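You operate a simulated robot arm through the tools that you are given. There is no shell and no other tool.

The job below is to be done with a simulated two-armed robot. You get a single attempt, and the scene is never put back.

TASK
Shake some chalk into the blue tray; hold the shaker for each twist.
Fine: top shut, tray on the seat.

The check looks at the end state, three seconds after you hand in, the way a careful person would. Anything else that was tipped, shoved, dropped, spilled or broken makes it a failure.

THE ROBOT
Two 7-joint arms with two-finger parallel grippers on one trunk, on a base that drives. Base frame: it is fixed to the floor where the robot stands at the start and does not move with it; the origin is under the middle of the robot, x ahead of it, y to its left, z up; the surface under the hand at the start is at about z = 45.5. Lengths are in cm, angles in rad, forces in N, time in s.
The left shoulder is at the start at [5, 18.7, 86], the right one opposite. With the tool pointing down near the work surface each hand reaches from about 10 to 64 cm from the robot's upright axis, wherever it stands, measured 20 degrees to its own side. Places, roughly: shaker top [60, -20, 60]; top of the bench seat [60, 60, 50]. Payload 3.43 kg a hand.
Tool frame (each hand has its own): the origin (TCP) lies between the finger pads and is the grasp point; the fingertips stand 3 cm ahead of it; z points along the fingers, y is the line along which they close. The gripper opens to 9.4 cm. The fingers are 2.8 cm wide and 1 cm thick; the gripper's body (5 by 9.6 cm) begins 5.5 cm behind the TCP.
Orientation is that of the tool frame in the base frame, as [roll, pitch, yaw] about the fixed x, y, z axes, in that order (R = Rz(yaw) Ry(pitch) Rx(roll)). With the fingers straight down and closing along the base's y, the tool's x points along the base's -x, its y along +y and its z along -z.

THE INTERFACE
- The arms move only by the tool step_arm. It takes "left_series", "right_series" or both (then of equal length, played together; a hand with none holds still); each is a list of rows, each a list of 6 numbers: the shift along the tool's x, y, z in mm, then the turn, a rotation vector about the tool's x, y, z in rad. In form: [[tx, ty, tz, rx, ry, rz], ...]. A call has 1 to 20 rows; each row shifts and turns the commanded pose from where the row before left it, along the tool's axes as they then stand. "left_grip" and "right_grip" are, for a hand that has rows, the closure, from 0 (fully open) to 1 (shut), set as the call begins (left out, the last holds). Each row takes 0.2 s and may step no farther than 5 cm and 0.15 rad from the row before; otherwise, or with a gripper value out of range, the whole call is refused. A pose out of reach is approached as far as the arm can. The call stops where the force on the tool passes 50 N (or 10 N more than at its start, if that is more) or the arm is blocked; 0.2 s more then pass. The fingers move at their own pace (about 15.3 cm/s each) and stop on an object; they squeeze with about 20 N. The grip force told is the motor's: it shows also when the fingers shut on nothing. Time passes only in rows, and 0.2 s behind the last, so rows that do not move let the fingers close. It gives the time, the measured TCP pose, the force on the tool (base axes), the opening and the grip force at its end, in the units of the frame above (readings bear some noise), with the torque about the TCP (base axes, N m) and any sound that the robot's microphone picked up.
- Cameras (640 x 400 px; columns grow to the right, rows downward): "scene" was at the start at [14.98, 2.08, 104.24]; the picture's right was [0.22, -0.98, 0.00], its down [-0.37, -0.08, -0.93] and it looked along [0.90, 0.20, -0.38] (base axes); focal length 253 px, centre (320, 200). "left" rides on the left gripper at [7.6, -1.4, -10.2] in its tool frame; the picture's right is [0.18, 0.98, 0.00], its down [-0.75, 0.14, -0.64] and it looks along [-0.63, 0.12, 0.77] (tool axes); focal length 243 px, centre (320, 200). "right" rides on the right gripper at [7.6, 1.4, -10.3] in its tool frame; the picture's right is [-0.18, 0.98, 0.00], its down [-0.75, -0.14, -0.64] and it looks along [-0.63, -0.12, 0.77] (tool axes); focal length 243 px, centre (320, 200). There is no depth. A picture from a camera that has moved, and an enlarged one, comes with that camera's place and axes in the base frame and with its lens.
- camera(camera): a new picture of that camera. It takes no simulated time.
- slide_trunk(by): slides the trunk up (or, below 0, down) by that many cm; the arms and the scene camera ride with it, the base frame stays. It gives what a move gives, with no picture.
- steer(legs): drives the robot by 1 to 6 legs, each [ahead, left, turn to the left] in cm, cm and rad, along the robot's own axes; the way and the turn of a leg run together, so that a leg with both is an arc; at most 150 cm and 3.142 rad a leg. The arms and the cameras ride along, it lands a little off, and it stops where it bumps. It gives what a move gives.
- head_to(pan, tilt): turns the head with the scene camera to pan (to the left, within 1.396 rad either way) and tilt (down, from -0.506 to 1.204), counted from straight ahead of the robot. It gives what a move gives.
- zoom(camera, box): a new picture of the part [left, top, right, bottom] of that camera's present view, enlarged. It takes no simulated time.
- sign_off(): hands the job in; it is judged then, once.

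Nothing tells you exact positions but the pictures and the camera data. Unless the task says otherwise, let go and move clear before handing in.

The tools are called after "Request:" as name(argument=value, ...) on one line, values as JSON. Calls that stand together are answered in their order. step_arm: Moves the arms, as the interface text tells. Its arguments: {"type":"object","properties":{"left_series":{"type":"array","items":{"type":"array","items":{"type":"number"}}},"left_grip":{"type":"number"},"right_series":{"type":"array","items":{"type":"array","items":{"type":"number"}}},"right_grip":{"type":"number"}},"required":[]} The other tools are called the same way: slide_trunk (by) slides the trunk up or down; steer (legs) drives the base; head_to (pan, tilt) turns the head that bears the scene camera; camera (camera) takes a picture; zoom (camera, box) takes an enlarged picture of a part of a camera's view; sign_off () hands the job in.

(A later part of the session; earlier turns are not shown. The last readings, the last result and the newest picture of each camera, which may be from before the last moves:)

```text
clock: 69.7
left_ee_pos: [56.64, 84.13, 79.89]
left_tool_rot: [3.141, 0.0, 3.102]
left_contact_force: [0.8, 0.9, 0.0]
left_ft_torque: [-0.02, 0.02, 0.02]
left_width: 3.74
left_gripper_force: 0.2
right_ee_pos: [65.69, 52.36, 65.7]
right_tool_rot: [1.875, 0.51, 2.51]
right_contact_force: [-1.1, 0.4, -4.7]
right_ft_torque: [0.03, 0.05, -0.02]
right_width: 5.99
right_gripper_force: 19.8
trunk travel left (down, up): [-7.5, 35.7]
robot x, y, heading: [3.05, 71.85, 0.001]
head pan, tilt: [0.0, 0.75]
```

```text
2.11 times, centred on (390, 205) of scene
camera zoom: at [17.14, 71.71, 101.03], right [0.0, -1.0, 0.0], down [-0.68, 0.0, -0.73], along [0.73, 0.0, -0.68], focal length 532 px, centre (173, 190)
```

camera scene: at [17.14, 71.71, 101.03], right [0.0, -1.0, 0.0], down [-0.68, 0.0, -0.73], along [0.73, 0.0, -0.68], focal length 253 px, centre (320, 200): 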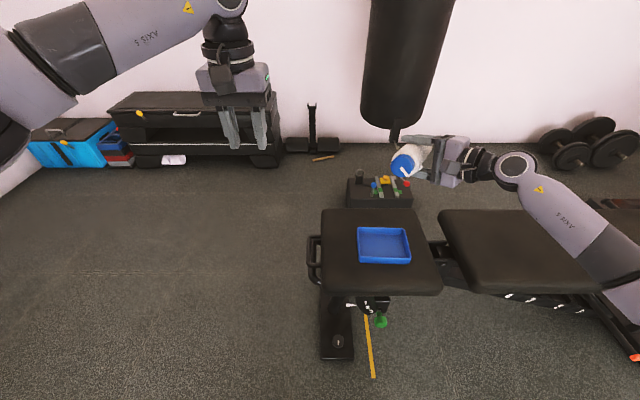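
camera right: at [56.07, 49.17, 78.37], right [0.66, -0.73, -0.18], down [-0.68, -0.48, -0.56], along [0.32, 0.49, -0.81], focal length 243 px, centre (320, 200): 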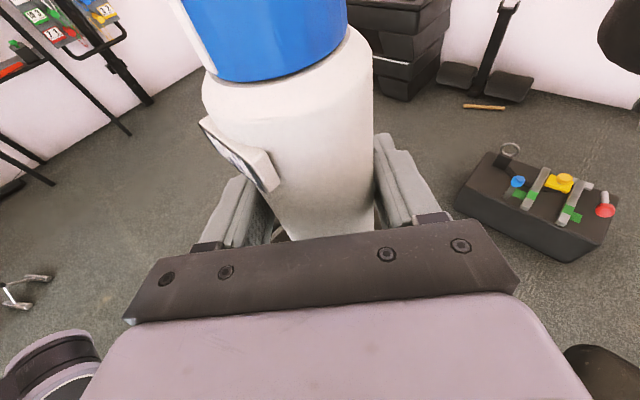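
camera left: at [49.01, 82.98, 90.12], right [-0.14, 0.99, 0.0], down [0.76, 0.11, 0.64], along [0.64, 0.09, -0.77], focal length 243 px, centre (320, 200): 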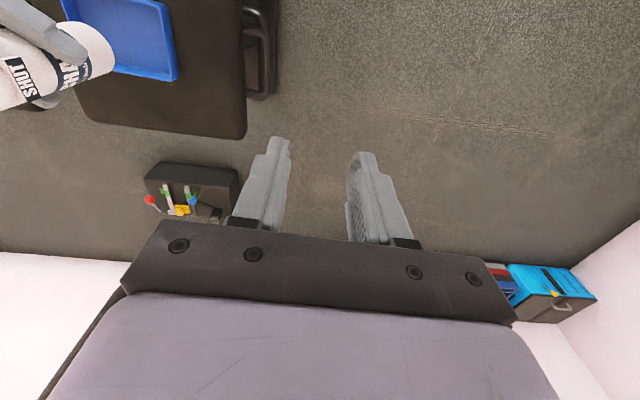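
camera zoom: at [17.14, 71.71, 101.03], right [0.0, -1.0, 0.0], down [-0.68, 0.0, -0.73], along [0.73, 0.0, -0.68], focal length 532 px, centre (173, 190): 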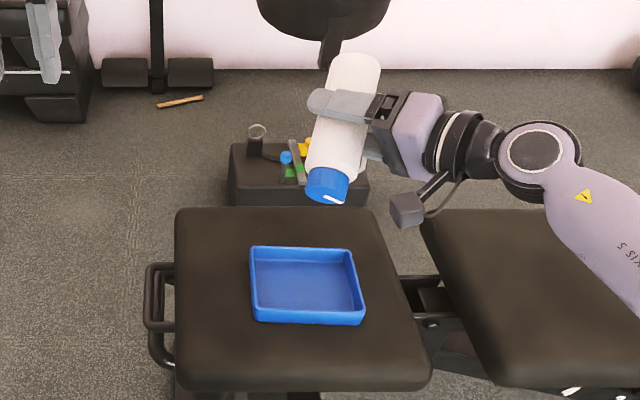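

Tilted about 120° with no chalk yet. I'll complete the tipping and lower the cap nearer to the tray.

Request:
step_arm(right_series=[[0.9, 12.3, 0, 0, 0, -0.14], [0.9, 12.3, 0, 0, 0, -0.14], [0.9, 12.3, 0, 0, 0, -0.14], [0.9, 12.3, 0, 0, 0, -0.14], [0.9, 12.3, 0, 0, 0, -0.14], [21.2, -7.5, 6.1, 0, 0, 0], [21.2, -7.5, 6.1, 0, 0, 0], [0, 0, 0, 0, 0, 0]])

Request:
zoom(camera="scene", box=[310, 110, 470, 300])

Request:
camera(camera="left")

Request:
camera(camera="right")

```text
clock: 71.5
left_ee_pos: [56.72, 84.19, 79.87]
left_tool_rot: [3.14, -0.002, 3.102]
left_contact_force: [-1.3, 0.2, -1.0]
left_ft_torque: [0.01, 0.0, 0.01]
left_width: 3.77
left_gripper_force: 0.0
right_ee_pos: [64.95, 53.89, 66.26]
right_tool_rot: [1.923, 0.706, 2.588]
right_contact_force: [0.1, -0.7, -3.1]
right_ft_torque: [0.03, 0.05, 0.0]
right_width: 5.99
right_gripper_force: 19.5
right hand out of reach, approached as far as the arm can: row 2, 3, 4, 5, 6, 7
trunk travel left (down, up): [-7.5, 35.7]
robot x, y, heading: [2.74, 71.58, -0.001]
head pan, tilt: [0.0, 0.75]
```

```text
2.11 times, centred on (390, 205) of scene
camera zoom: at [17.14, 71.71, 101.03], right [0.0, -1.0, 0.0], down [-0.68, 0.0, -0.73], along [0.73, 0.0, -0.68], focal length 532 px, centre (173, 190)
```

zoom: 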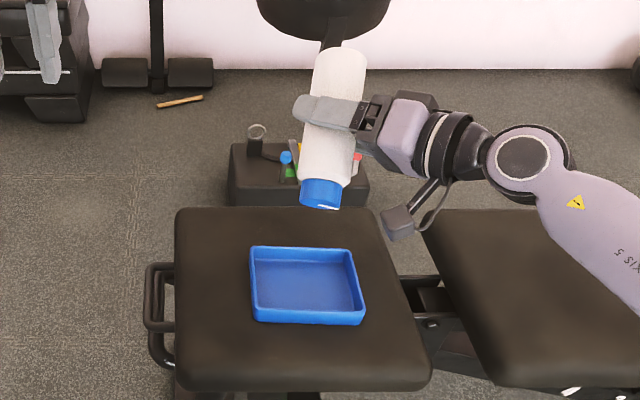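

```text
taken
camera left: at [49.01, 82.98, 90.12], right [-0.14, 0.99, 0.0], down [0.76, 0.11, 0.64], along [0.64, 0.09, -0.77], focal length 243 px, centre (320, 200)
```

left: 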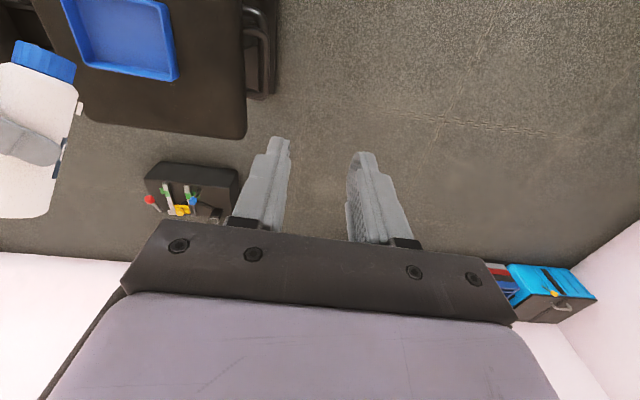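

```text
taken
camera right: at [52.4, 50.95, 64.87], right [-0.21, 0.53, 0.82], down [0.1, -0.83, 0.56], along [0.97, 0.2, 0.12], focal length 243 px, centre (320, 200)
```

right: 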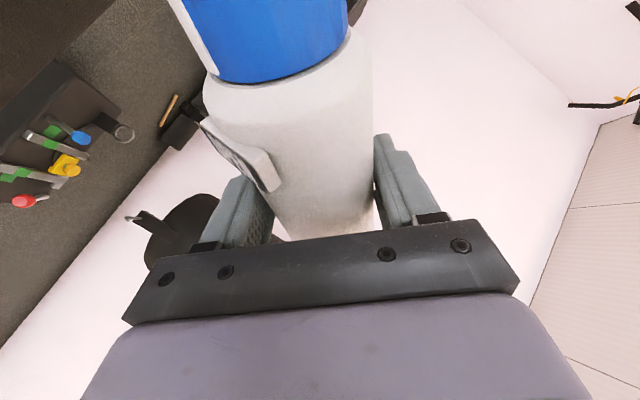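

The arm hit a limit at about 124° tilt; the cap is still over the tray (about (57.6, 55.8, 61)). I'll try lowering from here first, watching for reach messages.

Request:
step_arm(right_series=[[13, -14.3, 5.3, 0, 0, 0], [13, -14.3, 5.3, 0, 0, 0]])

Request:
step_arm(right_series=[[0, 0, 0, 0, 0, -0.1]])

Request:
zoom(camera="scene", box=[310, 110, 470, 300])

```text
clock: 72.1
left_ee_pos: [56.76, 84.3, 79.84]
left_tool_rot: [3.14, 0.0, 3.102]
left_contact_force: [0.5, 0.7, -0.2]
left_ft_torque: [-0.01, 0.0, -0.02]
left_width: 3.76
left_gripper_force: 0.1
right_ee_pos: [64.81, 53.94, 66.32]
right_tool_rot: [1.923, 0.705, 2.587]
right_contact_force: [-0.6, 0.5, -3.4]
right_ft_torque: [0.01, 0.03, 0.01]
right_width: 5.97
right_gripper_force: 19.8
right hand out of reach, approached as far as the arm can: row 1, 2
trunk travel left (down, up): [-7.5, 35.7]
robot x, y, heading: [3.07, 71.44, 0.002]
head pan, tilt: [0.0, 0.75]
```

```text
clock: 72.5
left_ee_pos: [56.62, 84.22, 79.88]
left_tool_rot: [3.14, -0.002, 3.101]
left_contact_force: [0.3, -0.3, -0.1]
left_ft_torque: [0.01, 0.01, 0.01]
left_width: 3.74
left_gripper_force: 0.0
right_ee_pos: [64.85, 53.87, 66.16]
right_tool_rot: [1.923, 0.704, 2.589]
right_contact_force: [0.6, 0.4, -2.8]
right_ft_torque: [0.0, 0.03, -0.01]
right_width: 5.98
right_gripper_force: 19.7
right hand out of reach, approached as far as the arm can: row 1
trunk travel left (down, up): [-7.5, 35.7]
robot x, y, heading: [3.05, 72.21, -0.007]
head pan, tilt: [0.0, 0.75]
```

```text
2.11 times, centred on (390, 205) of scene
camera zoom: at [17.14, 71.71, 101.03], right [0.0, -1.0, 0.0], down [-0.68, 0.0, -0.73], along [0.73, 0.0, -0.68], focal length 532 px, centre (173, 190)
```

zoom: 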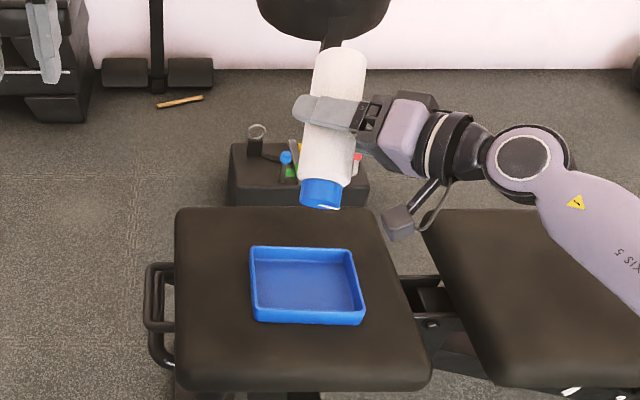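

The arm is at a joint limit there, but the trunk can lower everything together. I'll slide the trunk down 6 cm so the cap is at about z≈55, and look.

Request:
slide_trunk(by=-6)

Request:
camera(camera="scene")

Request:
zoom(camera="scene", box=[310, 110, 470, 300])

Request:
camera(camera="left")

```text
clock: 73.5
left_ee_pos: [56.68, 84.14, 73.86]
left_tool_rot: [3.141, -0.001, 3.102]
left_contact_force: [0.1, -0.2, 0.2]
left_ft_torque: [-0.01, -0.03, 0.0]
left_width: 3.76
left_gripper_force: 0.2
right_ee_pos: [64.87, 53.96, 60.34]
right_tool_rot: [1.923, 0.705, 2.587]
right_contact_force: [0.3, 0.0, -3.0]
right_ft_torque: [0.03, -0.01, 0.0]
right_width: 5.96
right_gripper_force: 20.4
trunk travel left (down, up): [-1.5, 41.7]
robot x, y, heading: [2.87, 71.91, -0.0]
head pan, tilt: [0.0, 0.75]
```

```text
taken
camera scene: at [17.13, 71.71, 95.03], right [0.0, -1.0, 0.0], down [-0.68, 0.0, -0.73], along [0.73, 0.0, -0.68], focal length 253 px, centre (320, 200)
```

scene: 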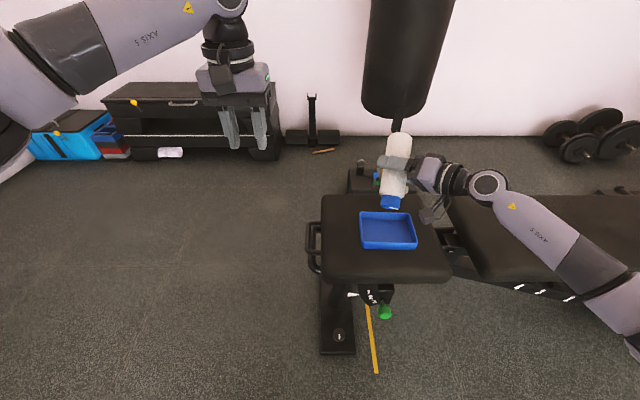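

```text
2.11 times, centred on (390, 205) of scene
camera zoom: at [17.13, 71.71, 95.03], right [0.0, -1.0, 0.0], down [-0.68, 0.0, -0.73], along [0.73, 0.0, -0.68], focal length 532 px, centre (173, 190)
```

zoom: 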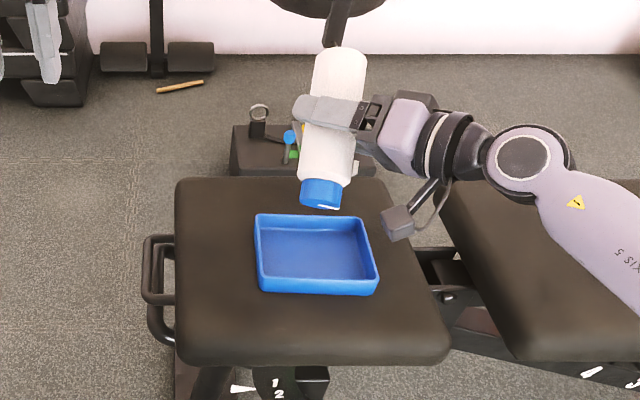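

```text
taken
camera left: at [49.0, 82.98, 84.13], right [-0.14, 0.99, 0.0], down [0.76, 0.11, 0.64], along [0.64, 0.09, -0.77], focal length 243 px, centre (320, 200)
```

left: 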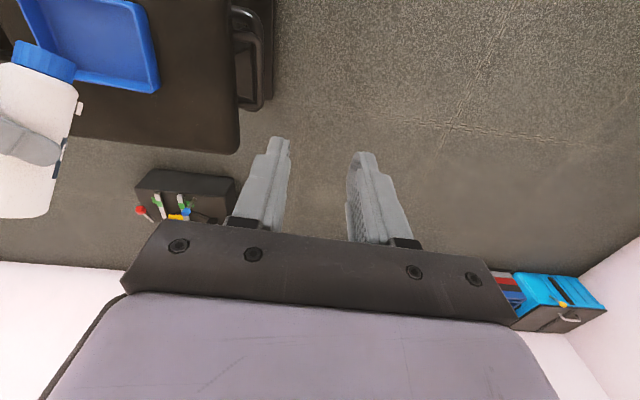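

The cap is over the tray's centre, about 7 cm above the rim. I'll shake with a few short vertical strokes and look for chalk.

Request:
step_arm(right_series=[[-13, 14.3, -5.3, 0, 0, 0], [13, -14.3, 5.3, 0, 0, 0], [-13, 14.3, -5.3, 0, 0, 0], [13, -14.3, 5.3, 0, 0, 0], [0, 0, 0, 0, 0, 0]])

Request:
zoom(camera="scene", box=[310, 110, 470, 300])

```text
clock: 74.7
left_ee_pos: [56.63, 84.11, 73.75]
left_tool_rot: [3.139, 0.0, 3.101]
left_contact_force: [0.1, -0.6, 0.3]
left_ft_torque: [0.01, 0.01, -0.01]
left_width: 3.77
left_gripper_force: 0.0
right_ee_pos: [64.78, 53.95, 60.17]
right_tool_rot: [1.924, 0.706, 2.588]
right_contact_force: [0.2, -0.3, -3.5]
right_ft_torque: [-0.02, 0.0, -0.02]
right_width: 5.98
right_gripper_force: 19.8
trunk travel left (down, up): [-1.5, 41.7]
robot x, y, heading: [2.93, 71.62, -0.003]
head pan, tilt: [0.0, 0.75]
```

```text
2.11 times, centred on (390, 205) of scene
camera zoom: at [17.14, 71.71, 95.03], right [0.0, -1.0, 0.0], down [-0.68, 0.0, -0.73], along [0.73, 0.0, -0.68], focal length 532 px, centre (173, 190)
```

zoom: 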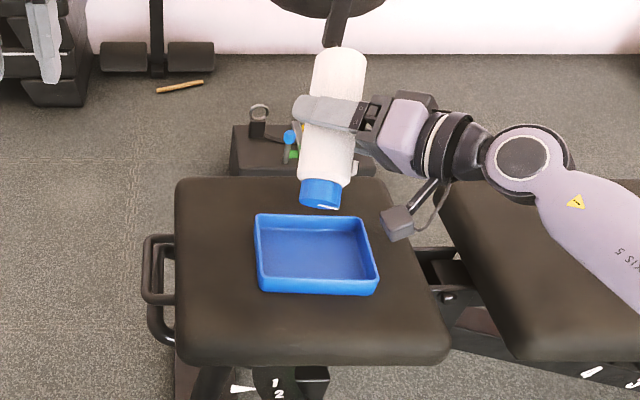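

The strokes ran freely but I see no chalk yet. I'll zoom on the tray and cap to be sure.

Request:
zoom(camera="scene", box=[340, 170, 430, 260])

Request:
zoom(camera="left", box=[0, 0, 180, 110])

```text
4.44 times, centred on (385, 215) of scene
camera zoom: at [17.14, 71.71, 95.03], right [0.0, -1.0, 0.0], down [-0.68, 0.0, -0.73], along [0.73, 0.0, -0.68], focal length 1123 px, centre (31, 133)
```

zoom: 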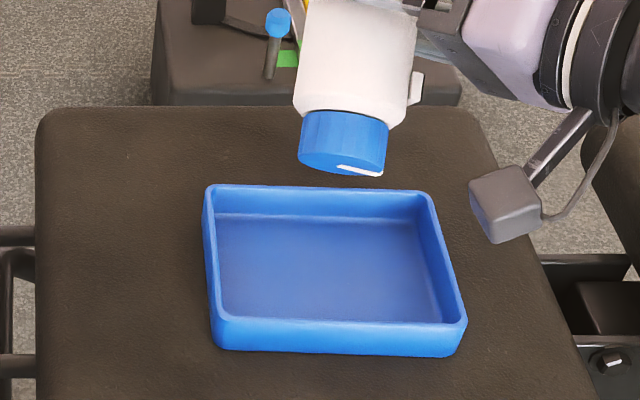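

```text
3.56 times, centred on (90, 55) of left
camera zoom: at [49.01, 82.98, 84.12], right [-0.14, 0.99, 0.0], down [0.76, 0.11, 0.64], along [0.64, 0.09, -0.77], focal length 863 px, centre (1138, 716)
```

zoom: 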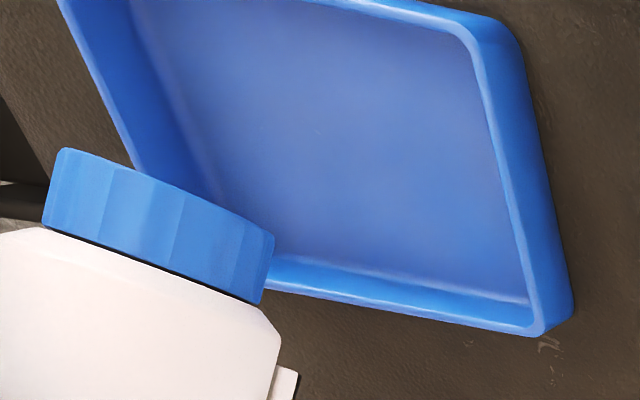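

No chalk at this 124° tilt, so it needs to be more fully inverted. I'll raise the hand 9 cm (easier for the arm), then keep tipping about the cap while it stays above the tray.

Request:
step_arm(right_series=[[-19.5, 21.4, -7.9, 0, 0, 0], [-19.5, 21.4, -7.9, 0, 0, 0], [-19.5, 21.4, -7.9, 0, 0, 0], [0.9, 12.3, 0, 0, 0, -0.14], [0.9, 12.3, 0, 0, 0, -0.14]])

Request:
zoom(camera="scene", box=[310, 90, 470, 280])

```text
clock: 75.9
left_ee_pos: [56.63, 84.22, 73.73]
left_tool_rot: [3.139, 0.001, 3.101]
left_contact_force: [-0.9, 0.8, -0.2]
left_ft_torque: [-0.02, 0.03, -0.01]
left_width: 3.79
left_gripper_force: 0.1
right_ee_pos: [63.61, 55.61, 70.73]
right_tool_rot: [2.052, 0.964, 2.758]
right_contact_force: [0.1, -0.5, -2.4]
right_ft_torque: [0.02, 0.04, -0.01]
right_width: 5.99
right_gripper_force: 20.2
trunk travel left (down, up): [-1.5, 41.7]
robot x, y, heading: [2.85, 71.91, -0.002]
head pan, tilt: [0.0, 0.75]
```

```text
2.11 times, centred on (390, 185) of scene
camera zoom: at [17.14, 71.71, 95.03], right [0.0, -1.0, 0.0], down [-0.68, 0.0, -0.73], along [0.73, 0.0, -0.68], focal length 532 px, centre (173, 232)
```

zoom: 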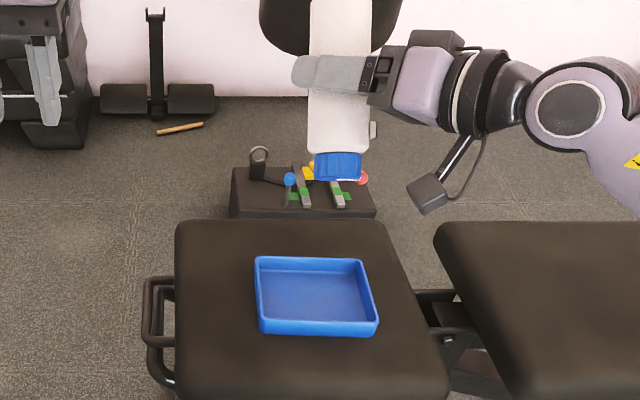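

That works: now about 136° and the cap is still over the tray. I'll tip further.

Request:
step_arm(right_series=[[0.9, 12.3, 0, 0, 0, -0.14], [0.9, 12.3, 0, 0, 0, -0.14], [0.9, 12.3, 0, 0, 0, -0.14], [0.9, 12.3, 0, 0, 0, -0.14]])

Request:
zoom(camera="scene", box=[310, 90, 470, 280])

```text
clock: 76.9
left_ee_pos: [56.62, 84.19, 73.76]
left_tool_rot: [3.139, 0.001, 3.1]
left_contact_force: [-0.5, 0.1, 0.6]
left_ft_torque: [0.01, -0.02, -0.02]
left_width: 3.74
left_gripper_force: 0.1
right_ee_pos: [60.81, 58.95, 72.12]
right_tool_rot: [-3.113, 1.305, -2.328]
right_contact_force: [-0.1, -0.5, -3.2]
right_ft_torque: [-0.01, -0.02, -0.02]
right_width: 5.99
right_gripper_force: 20.4
trunk travel left (down, up): [-1.5, 41.7]
robot x, y, heading: [3.08, 71.69, -0.005]
head pan, tilt: [0.0, 0.75]
```

```text
2.11 times, centred on (390, 185) of scene
camera zoom: at [17.14, 71.71, 95.03], right [0.0, -1.0, 0.0], down [-0.68, 0.0, -0.73], along [0.73, 0.0, -0.68], focal length 532 px, centre (173, 232)
```

zoom: 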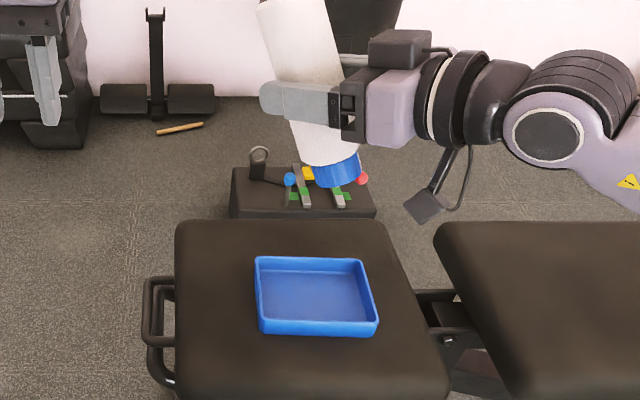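

Now about 150° inverted, cap at (57.6, 55.7, 64). I'll lower a bit and then shake with vertical strokes.

Request:
step_arm(right_series=[[29, 0.2, 7.9, 0, 0, 0], [24, 0.2, 6.5, 0, 0, 0]])

Request:
step_arm(right_series=[[-29, 0, -7.9, 0, 0, 0], [29, 0, 7.9, 0, 0, 0], [-29, 0, -7.9, 0, 0, 0], [29, 0, 7.9, 0, 0, 0], [0, 0, 0, 0, 0, 0]])

Request:
zoom(camera="scene", box=[310, 90, 470, 280])

Request:
zoom(camera="scene", box=[340, 180, 430, 270])

```text
clock: 77.5
left_ee_pos: [56.68, 84.2, 73.82]
left_tool_rot: [3.141, 0.0, 3.1]
left_contact_force: [0.9, -0.8, 0.1]
left_ft_torque: [0.02, 0.01, -0.02]
left_width: 3.76
left_gripper_force: 0.0
right_ee_pos: [60.6, 59.03, 66.57]
right_tool_rot: [-3.122, 1.303, -2.338]
right_contact_force: [0.7, -0.8, -3.1]
right_ft_torque: [-0.06, 0.02, -0.02]
right_width: 6.0
right_gripper_force: 20.2
trunk travel left (down, up): [-1.5, 41.7]
robot x, y, heading: [3.06, 71.85, -0.013]
head pan, tilt: [0.0, 0.75]
```

```text
clock: 78.7
left_ee_pos: [56.7, 84.18, 73.77]
left_tool_rot: [3.139, 0.001, 3.1]
left_contact_force: [0.8, -0.5, -0.4]
left_ft_torque: [0.01, 0.02, -0.01]
left_width: 3.75
left_gripper_force: 0.1
right_ee_pos: [60.47, 59.06, 66.64]
right_tool_rot: [-3.119, 1.306, -2.335]
right_contact_force: [0.6, 0.8, -3.3]
right_ft_torque: [-0.02, 0.01, 0.01]
right_width: 5.98
right_gripper_force: 19.9
trunk travel left (down, up): [-1.5, 41.7]
robot x, y, heading: [3.13, 71.56, 0.0]
head pan, tilt: [0.0, 0.75]
```

```text
2.11 times, centred on (390, 185) of scene
camera zoom: at [17.14, 71.71, 95.03], right [0.0, -1.0, 0.0], down [-0.68, 0.0, -0.73], along [0.73, 0.0, -0.68], focal length 532 px, centre (173, 232)
```

zoom: 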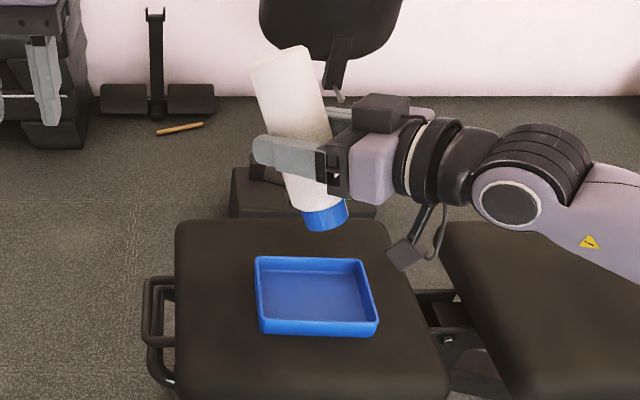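

```text
4.44 times, centred on (385, 225) of scene
camera zoom: at [17.14, 71.71, 95.03], right [0.0, -1.0, 0.0], down [-0.68, 0.0, -0.73], along [0.73, 0.0, -0.68], focal length 1123 px, centre (31, 89)
```

zoom: 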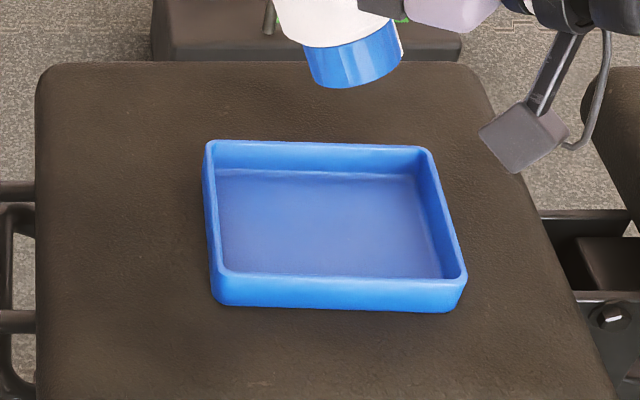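

Still nothing: my strokes were gentle. I'll shake harder with 5 cm strokes, keeping the cap above the tray.

Request:
step_arm(right_series=[[-47, 0, -12.7, 0, 0, 0], [47, 0, 12.7, 0, 0, 0], [-47, 0, -12.7, 0, 0, 0], [47, 0, 12.7, 0, 0, 0], [-47, 0, -12.7, 0, 0, 0], [47, 0, 12.7, 0, 0, 0], [0, 0, 0, 0, 0, 0]])

Request:
zoom(camera="scene", box=[340, 180, 430, 270])

Request:
camera(camera="left")

```text
clock: 80.3
left_ee_pos: [56.6, 84.25, 73.87]
left_tool_rot: [3.139, 0.0, 3.101]
left_contact_force: [-0.1, -0.1, -0.1]
left_ft_torque: [0.01, 0.04, -0.02]
left_width: 3.78
left_gripper_force: 0.0
right_ee_pos: [61.01, 58.86, 66.74]
right_tool_rot: [-3.121, 1.305, -2.336]
right_contact_force: [0.4, 0.2, -2.8]
right_ft_torque: [0.0, 0.02, -0.02]
right_width: 5.97
right_gripper_force: 19.4
trunk travel left (down, up): [-1.5, 41.7]
robot x, y, heading: [2.57, 71.84, -0.002]
head pan, tilt: [0.0, 0.75]
```

```text
4.44 times, centred on (385, 225) of scene
camera zoom: at [17.14, 71.71, 95.03], right [0.0, -1.0, 0.0], down [-0.68, 0.0, -0.73], along [0.73, 0.0, -0.68], focal length 1123 px, centre (31, 89)
```

zoom: 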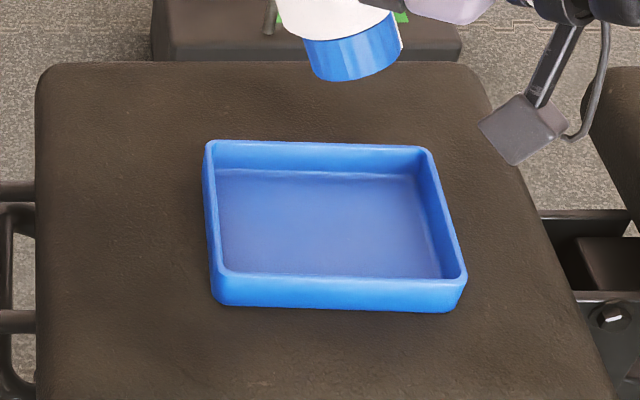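

```text
taken
camera left: at [49.01, 82.98, 84.12], right [-0.14, 0.99, 0.0], down [0.76, 0.11, 0.64], along [0.64, 0.09, -0.77], focal length 243 px, centre (320, 200)
```

left: 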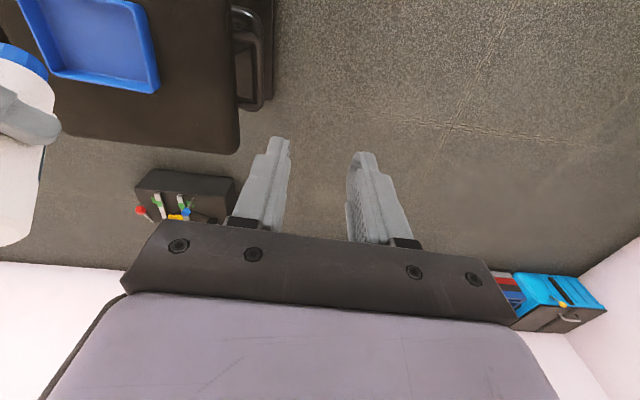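

Still no chalk at 150°. I'll invert it more fully (toward straight down) about the cap and shake again.

Request:
step_arm(right_series=[[-2.3, 0, -11.6, 0, -0.13, 0], [-2.3, 0, -11.6, 0, -0.13, 0], [-2.3, 0, -11.6, 0, -0.13, 0]])

Request:
zoom(camera="scene", box=[310, 90, 470, 280])

```text
clock: 81.1
left_ee_pos: [56.61, 84.21, 73.84]
left_tool_rot: [3.14, -0.001, 3.1]
left_contact_force: [0.5, 0.7, -0.3]
left_ft_torque: [-0.03, 0.0, -0.01]
left_width: 3.77
left_gripper_force: 0.0
right_ee_pos: [58.52, 56.75, 67.72]
right_tool_rot: [-0.05, 1.445, 0.734]
right_contact_force: [0.1, -0.4, -2.8]
right_ft_torque: [0.0, 0.01, 0.02]
right_width: 5.98
right_gripper_force: 20.5
trunk travel left (down, up): [-1.5, 41.7]
robot x, y, heading: [3.04, 71.59, -0.005]
head pan, tilt: [0.0, 0.75]
```

```text
2.11 times, centred on (390, 185) of scene
camera zoom: at [17.14, 71.72, 95.03], right [0.0, -1.0, 0.0], down [-0.68, 0.0, -0.73], along [0.73, 0.0, -0.68], focal length 532 px, centre (173, 232)
```

zoom: 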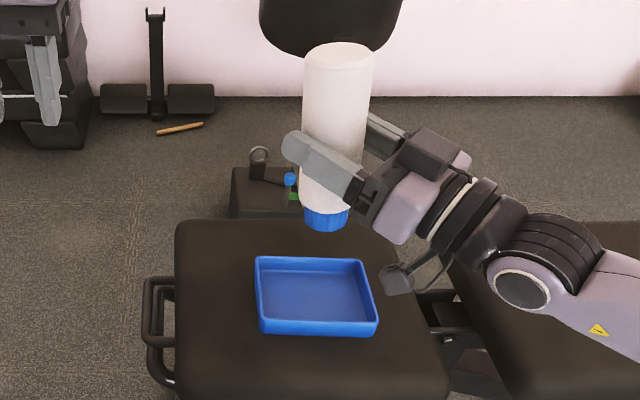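

Now it is nearly straight upside down (about 172°) above the tray. I'll shake vertically again.

Request:
step_arm(right_series=[[-48, 0, 6, 0, 0, 0], [48, 0, -6, 0, 0, 0], [-48, 0, 6, 0, 0, 0], [48, 0, -6, 0, 0, 0], [-48, 0, 6, 0, 0, 0], [48, 0, -6, 0, 0, 0], [0, 0, 0, 0, 0, 0]])

Request:
zoom(camera="scene", box=[340, 180, 430, 270])

Request:
zoom(camera="left", box=[0, 0, 180, 110])

```text
clock: 82.7
left_ee_pos: [56.57, 84.19, 73.87]
left_tool_rot: [3.139, 0.001, 3.101]
left_contact_force: [-0.8, 0.6, 0.1]
left_ft_torque: [0.04, 0.03, -0.02]
left_width: 3.76
left_gripper_force: 0.0
right_ee_pos: [58.45, 56.76, 67.27]
right_tool_rot: [-0.045, 1.448, 0.74]
right_contact_force: [0.2, -0.1, -2.7]
right_ft_torque: [0.0, -0.01, -0.02]
right_width: 5.98
right_gripper_force: 20.4
trunk travel left (down, up): [-1.5, 41.7]
robot x, y, heading: [3.07, 71.78, 0.002]
head pan, tilt: [0.0, 0.75]
```

```text
4.44 times, centred on (385, 225) of scene
camera zoom: at [17.14, 71.71, 95.03], right [0.0, -1.0, 0.0], down [-0.68, 0.0, -0.73], along [0.73, 0.0, -0.68], focal length 1123 px, centre (31, 89)
```

zoom: 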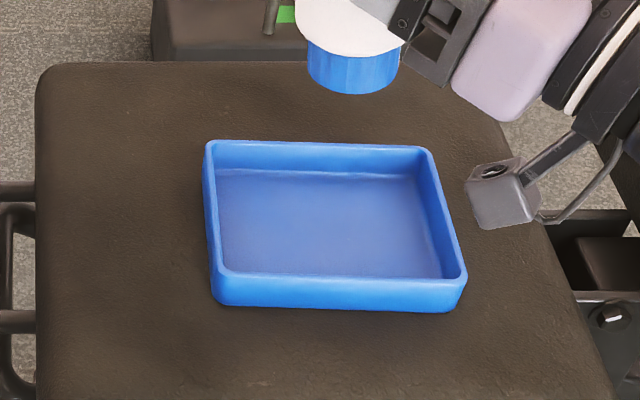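

```text
3.56 times, centred on (90, 55) of left
camera zoom: at [49.01, 82.98, 84.12], right [-0.14, 0.99, 0.0], down [0.76, 0.11, 0.64], along [0.64, 0.09, -0.77], focal length 863 px, centre (1138, 716)
```

zoom: 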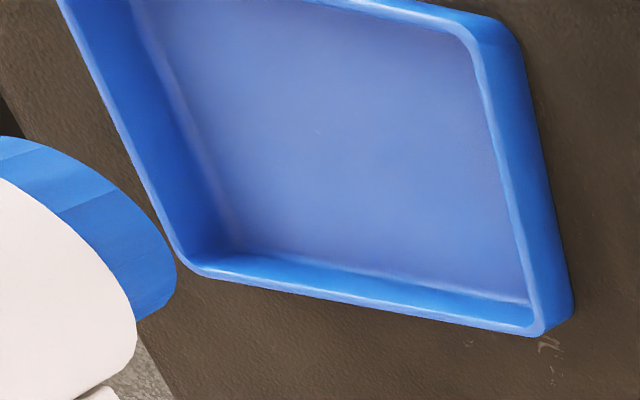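

Even fully inverted and shaken hard, nothing comes out, so in truth the top must be shut now despite the pointer being at the OPEN tag. I'll bring the shaker upright again (over the tray), then twist the cap while it is held, and retry.

Request:
step_arm(right_series=[[-45, 0, 5.7, 0, 0, 0], [-45, 0, 5.7, 0, 0, 0], [3.8, 0, 11.2, 0, 0.13, 0], [3.8, 0, 11.2, 0, 0.13, 0], [3.8, 0, 11.2, 0, 0.13, 0]])

Request:
step_arm(right_series=[[0.9, -12.3, 0, 0, 0, 0.14], [0.9, -12.3, 0, 0, 0, 0.14], [0.9, -12.3, 0, 0, 0, 0.14], [0.9, -12.3, 0, 0, 0, 0.14], [0.9, -12.3, 0, 0, 0, 0.14], [0.9, -12.3, 0, 0, 0, 0.14], [0.9, -12.3, 0, 0, 0, 0.14], [0.9, -12.3, 0, 0, 0, 0.14], [0.9, -12.3, 0, 0, 0, 0.14], [0.9, -12.3, 0, 0, 0, 0.14], [0.9, -12.3, 0, 0, 0, 0.14], [0.9, -12.3, 0, 0, 0, 0.14]])

Request:
zoom(camera="scene", box=[310, 90, 470, 280])

```text
clock: 83.9
left_ee_pos: [56.53, 84.17, 73.72]
left_tool_rot: [3.139, 0.0, 3.102]
left_contact_force: [-1.7, 0.2, 1.4]
left_ft_torque: [0.0, 0.01, 0.02]
left_width: 3.79
left_gripper_force: 0.0
right_ee_pos: [60.56, 59.14, 75.54]
right_tool_rot: [-3.124, 1.299, -2.342]
right_contact_force: [1.0, 0.2, -2.9]
right_ft_torque: [-0.03, 0.02, 0.0]
right_width: 6.01
right_gripper_force: 19.9
trunk travel left (down, up): [-1.5, 41.7]
robot x, y, heading: [3.02, 71.65, -0.001]
head pan, tilt: [0.0, 0.75]
```

```text
clock: 86.5
left_ee_pos: [56.57, 84.12, 73.89]
left_tool_rot: [3.141, -0.001, 3.102]
left_contact_force: [0.0, 0.0, -0.3]
left_ft_torque: [0.02, -0.01, 0.0]
left_width: 3.77
left_gripper_force: 0.0
right_ee_pos: [65.1, 51.12, 66.27]
right_tool_rot: [1.839, -0.104, 2.325]
right_contact_force: [0.1, -0.4, -3.6]
right_ft_torque: [-0.01, 0.03, -0.02]
right_width: 5.95
right_gripper_force: 20.0
trunk travel left (down, up): [-1.5, 41.7]
robot x, y, heading: [3.14, 71.5, 0.004]
head pan, tilt: [0.0, 0.75]
```

```text
2.11 times, centred on (390, 185) of scene
camera zoom: at [17.14, 71.71, 95.03], right [0.0, -1.0, 0.0], down [-0.68, 0.0, -0.73], along [0.73, 0.0, -0.68], focal length 532 px, centre (173, 232)
```

zoom: 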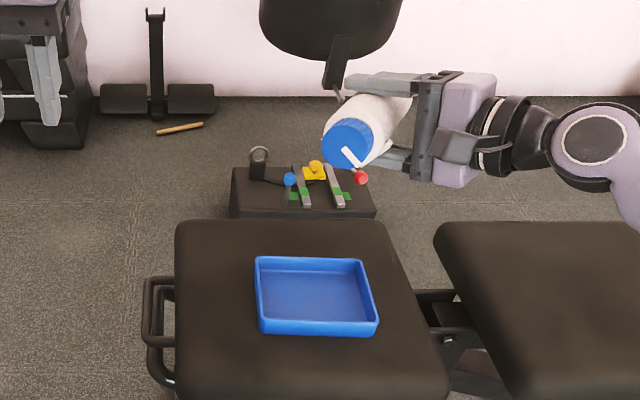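

The cap's face is now toward the camera; I'll zoom in to inspect it.

Request:
zoom(camera="scene", box=[380, 115, 430, 150])

```text
11.43 times, centred on (405, 132) of scene
camera zoom: at [17.14, 71.71, 95.03], right [0.0, -1.0, 0.0], down [-0.68, 0.0, -0.73], along [0.73, 0.0, -0.68], focal length 2887 px, centre (-651, 971)
```

zoom: 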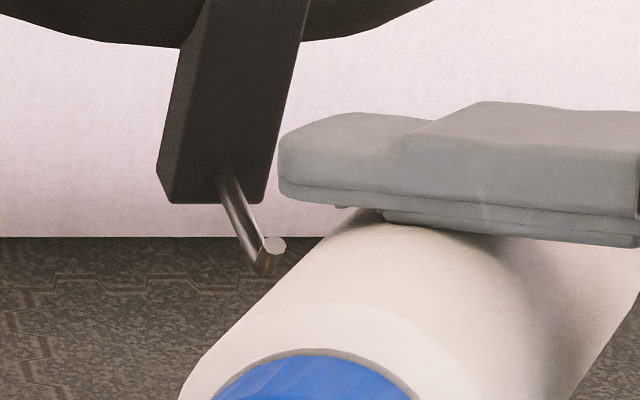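

I aimed too high; zooming again on the cap face.

Request:
zoom(camera="scene", box=[380, 140, 430, 175])

```text
11.43 times, centred on (405, 158) of scene
camera zoom: at [17.14, 71.71, 95.03], right [0.0, -1.0, 0.0], down [-0.68, 0.0, -0.73], along [0.73, 0.0, -0.68], focal length 2887 px, centre (-651, 686)
```

zoom: 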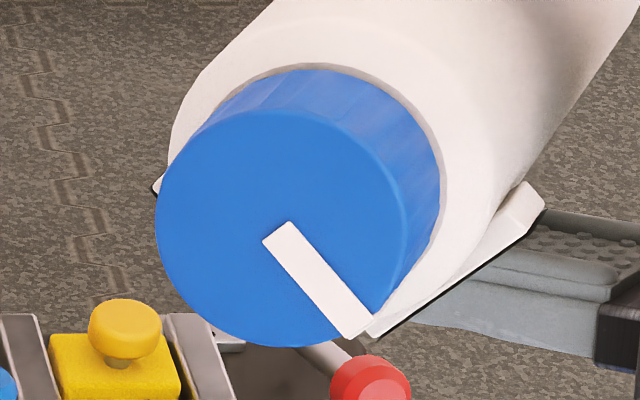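

The pointer truly lines up with the OPEN tag, yet nothing came out. I'll raise the shaker and roll it back upright, then do a held twist and test again.

Request:
step_arm(right_series=[[3.1, 28.8, -7.8, 0, 0, 0], [3.1, 28.8, -7.8, 0, 0, 0], [0.9, -12.8, 0, 0, 0, 0.1463], [0.9, -12.8, 0, 0, 0, 0.1463], [0.9, -12.8, 0, 0, 0, 0.1463], [0.9, -12.8, 0, 0, 0, 0.1463], [0.9, -12.8, 0, 0, 0, 0.1463], [0.9, -12.8, 0, 0, 0, 0.1463], [0.9, -12.8, 0, 0, 0, 0.1463], [0.9, -12.8, 0, 0, 0, 0.1463], [0.9, -12.8, 0, 0, 0, 0.1463], [0.9, -12.8, 0, 0, 0, 0.1463]])

Request:
camera(camera="scene")

Request:
zoom(camera="scene", box=[330, 90, 450, 260])

```text
clock: 89.1
left_ee_pos: [56.71, 84.21, 73.9]
left_tool_rot: [3.14, 0.0, 3.103]
left_contact_force: [0.0, 0.0, -0.4]
left_ft_torque: [0.02, 0.0, 0.04]
left_width: 3.76
left_gripper_force: 0.0
right_ee_pos: [57.5, 55.92, 64.69]
right_tool_rot: [3.131, -1.304, 0.794]
right_contact_force: [0.8, 0.1, -3.3]
right_ft_torque: [-0.01, 0.0, 0.0]
right_width: 5.97
right_gripper_force: 20.3
trunk travel left (down, up): [-1.5, 41.7]
robot x, y, heading: [2.63, 71.84, -0.005]
head pan, tilt: [0.0, 0.75]
```

```text
taken
camera scene: at [17.14, 71.71, 95.03], right [0.0, -1.0, 0.0], down [-0.68, 0.0, -0.73], along [0.73, 0.0, -0.68], focal length 253 px, centre (320, 200)
```

scene: 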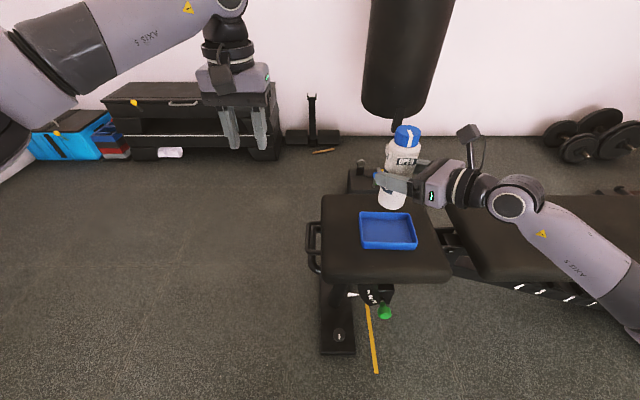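

```text
2.35 times, centred on (390, 175) of scene
camera zoom: at [17.14, 71.71, 95.03], right [0.0, -1.0, 0.0], down [-0.68, 0.0, -0.73], along [0.73, 0.0, -0.68], focal length 594 px, centre (155, 259)
```

zoom: 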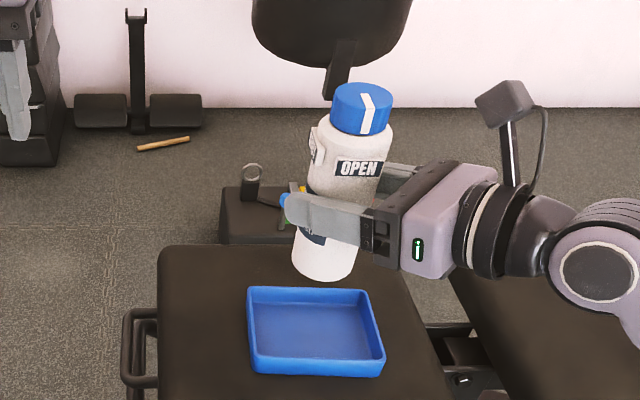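

Upright again, shaker at (57.5, 55.9). For a held twist I'll bring the shaker nearer to the robot's middle (about (51, 64.5)) and raise the left hand above the cap's height.

Request:
step_arm(right_series=[[-3.05, -26.7, 4.9, 0, 0, 0], [-3.05, -26.7, 4.9, 0, 0, 0], [-3.05, -26.7, 4.9, 0, 0, 0], [-3.05, -26.7, 4.9, 0, 0, 0]], left_series=[[0, 0, -35, 0, 0, 0], [0, 0, -35, 0, 0, 0], [0, 0, -35, 0, 0, 0], [0, 0, -35, 0, 0, 0]], left_grip=0)

Request:
camera(camera="scene")

Request:
camera(camera="left")

```text
clock: 90.1
left_ee_pos: [56.72, 84.11, 87.71]
left_tool_rot: [3.139, 0.0, 3.1]
left_contact_force: [-0.4, 0.5, -0.4]
left_ft_torque: [0.0, 0.04, 0.0]
left_width: 9.41
left_gripper_force: 0.1
right_ee_pos: [51.11, 64.62, 62.84]
right_tool_rot: [3.122, -1.305, 0.8]
right_contact_force: [0.5, -0.3, -3.6]
right_ft_torque: [-0.01, 0.0, -0.03]
right_width: 5.99
right_gripper_force: 19.8
trunk travel left (down, up): [-1.5, 41.7]
robot x, y, heading: [2.97, 71.86, -0.003]
head pan, tilt: [0.0, 0.75]
```

```text
taken
camera scene: at [17.14, 71.72, 95.03], right [0.0, -1.0, 0.0], down [-0.68, 0.0, -0.73], along [0.73, 0.0, -0.68], focal length 253 px, centre (320, 200)
```

scene: 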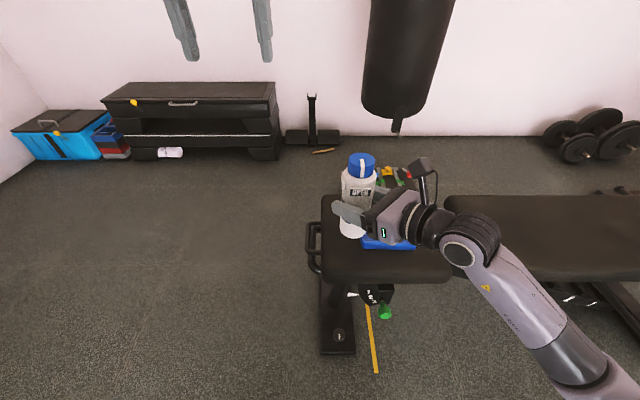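

```text
taken
camera left: at [48.99, 82.97, 98.15], right [-0.14, 0.99, 0.0], down [0.76, 0.11, 0.64], along [0.64, 0.09, -0.77], focal length 243 px, centre (320, 200)
```

left: 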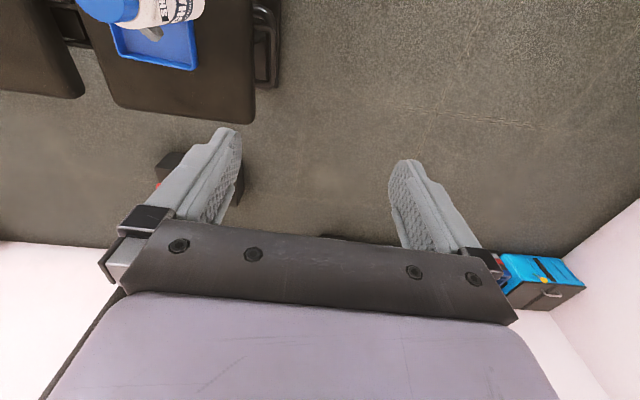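

The shaker is held at about (51.1, 64.6), cap top z≈71.9. I'll bring the left hand above the cap and turn it so its fingers close across the right hand's direction.

Request:
step_arm(left_series=[[9.4, -39.2, 0, 0, 0, 0], [9.4, -39.2, 0, 0, 0, 0], [9.4, -39.2, 0, 0, 0, 0], [9.4, -39.2, 0, 0, 0, 0], [9.4, -39.2, 0, 0, 0, 0], [0, 0, 0, 0, 0, -0.133], [0, 0, 0, 0, 0, -0.133], [0, 0, 0, 0, 0, -0.133], [0, 0, 0, 0, 0, -0.133], [0, 0, 0, 0, 0, -0.133], [0, 0, 0, 0, 0, -0.133]], left_grip=0.15)

Request:
camera(camera="scene")

Request:
camera(camera="left")

Request:
camera(camera="right")

```text
clock: 92.7
left_ee_pos: [52.65, 69.83, 87.22]
left_tool_rot: [-3.129, -0.047, -2.294]
left_contact_force: [0.1, 0.3, -0.3]
left_ft_torque: [0.02, 0.01, 0.03]
left_width: 7.99
left_gripper_force: 0.0
left hand out of reach, approached as far as the arm can: row 4, 5
right_ee_pos: [51.17, 64.71, 62.76]
right_tool_rot: [3.126, -1.302, 0.801]
right_contact_force: [0.2, 0.5, -2.4]
right_ft_torque: [0.04, -0.04, 0.0]
right_width: 5.97
right_gripper_force: 20.5
trunk travel left (down, up): [-1.5, 41.7]
robot x, y, heading: [2.79, 71.74, 0.002]
head pan, tilt: [0.0, 0.75]
stopped in row 11 (left hand): the arm was blocked; the commanded pose is now the measured one
```

```text
taken
camera scene: at [17.14, 71.72, 95.03], right [0.0, -1.0, 0.0], down [-0.68, 0.0, -0.73], along [0.73, 0.0, -0.68], focal length 253 px, centre (320, 200)
```

scene: 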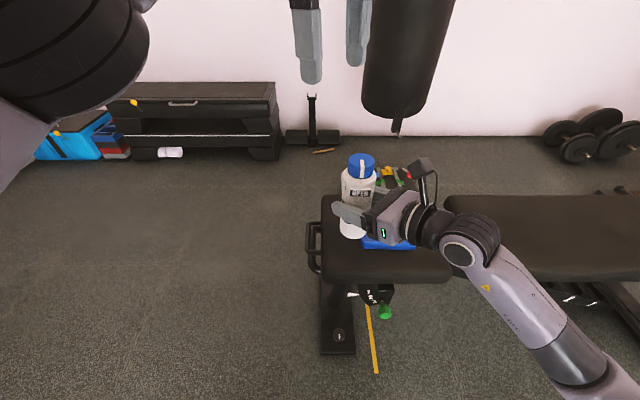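

```text
taken
camera left: at [48.95, 63.46, 98.0], right [-0.86, 0.51, -0.01], down [0.4, 0.69, 0.6], along [0.31, 0.52, -0.8], focal length 243 px, centre (320, 200)
```

left: 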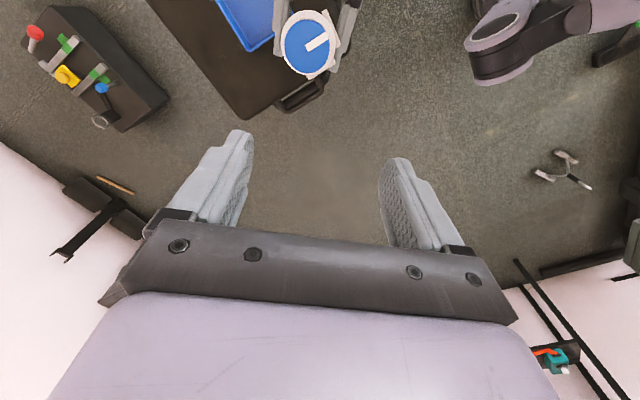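

```text
taken
camera right: at [46.54, 58.17, 72.66], right [0.66, -0.73, -0.17], down [-0.68, -0.48, -0.56], along [0.32, 0.49, -0.81], focal length 243 px, centre (320, 200)
```

right: 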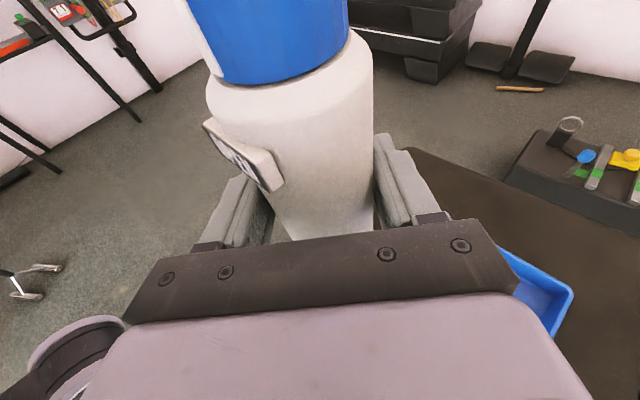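

The left arm is cramped that high. I'll lower the held shaker about 6 cm (base stays a few cm above the seat, beside the tray) and bring the left hand lower over the cap.

Request:
step_arm(right_series=[[-20, -4.5, 2.8, 0, 0, 0], [-20, -4.5, 2.8, 0, 0, 0], [-20, -4.5, 2.8, 0, 0, 0]])

Request:
step_arm(left_series=[[0, 0, 24, 0, -0.016, 0], [18, -3.3, 24, 0, -0.016, 0], [18, -3.3, 12, 0, -0.015, 0], [18, -3.3, 12, 0, 0, 0]])

Request:
camera(camera="scene")

Request:
camera(camera="left")

```text
clock: 93.5
left_ee_pos: [52.65, 69.54, 87.22]
left_tool_rot: [-3.128, -0.044, -2.293]
left_contact_force: [-0.6, -0.9, 0.0]
left_ft_torque: [0.02, 0.0, 0.03]
left_width: 7.99
left_gripper_force: 0.0
right_ee_pos: [49.66, 64.96, 56.64]
right_tool_rot: [3.122, -1.305, 0.804]
right_contact_force: [0.7, 0.2, -3.3]
right_ft_torque: [0.01, 0.01, 0.03]
right_width: 5.94
right_gripper_force: 19.7
trunk travel left (down, up): [-1.5, 41.7]
robot x, y, heading: [2.88, 71.65, -0.001]
head pan, tilt: [0.0, 0.75]
```

```text
clock: 94.5
left_ee_pos: [49.54, 64.52, 80.13]
left_tool_rot: [-3.128, 0.003, -2.298]
left_contact_force: [-1.4, 0.3, 0.2]
left_ft_torque: [0.02, -0.01, 0.03]
left_width: 7.98
left_gripper_force: 0.1
right_ee_pos: [49.73, 65.04, 56.8]
right_tool_rot: [3.124, -1.304, 0.802]
right_contact_force: [-0.5, 0.0, -4.5]
right_ft_torque: [0.01, 0.01, -0.01]
right_width: 5.95
right_gripper_force: 20.0
trunk travel left (down, up): [-1.5, 41.7]
robot x, y, heading: [2.95, 71.61, 0.001]
head pan, tilt: [0.0, 0.75]
```

```text
taken
camera scene: at [17.13, 71.72, 95.03], right [0.0, -1.0, 0.0], down [-0.68, 0.0, -0.73], along [0.73, 0.0, -0.68], focal length 253 px, centre (320, 200)
```

scene: 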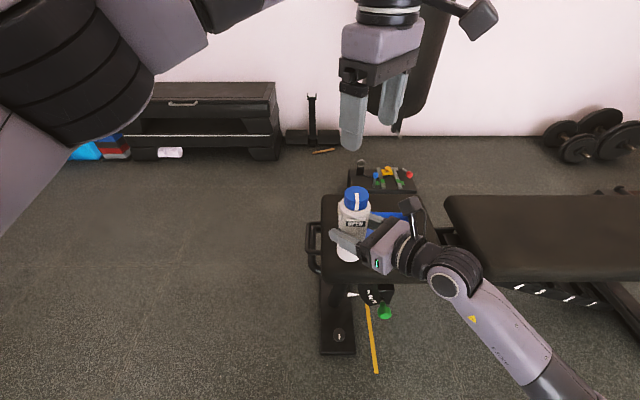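

```text
taken
camera left: at [45.4, 57.93, 90.41], right [-0.86, 0.52, -0.01], down [0.39, 0.66, 0.64], along [0.34, 0.55, -0.77], focal length 243 px, centre (320, 200)
```

left: 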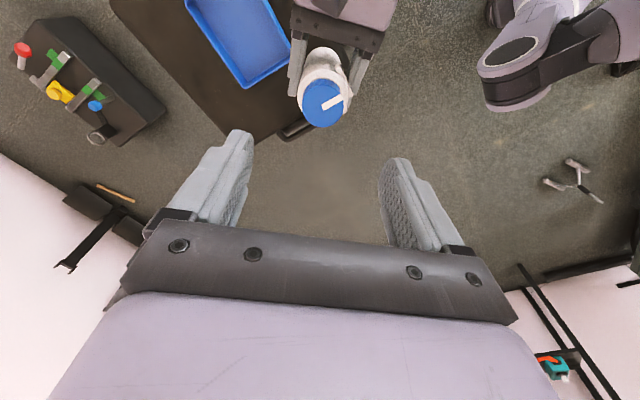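

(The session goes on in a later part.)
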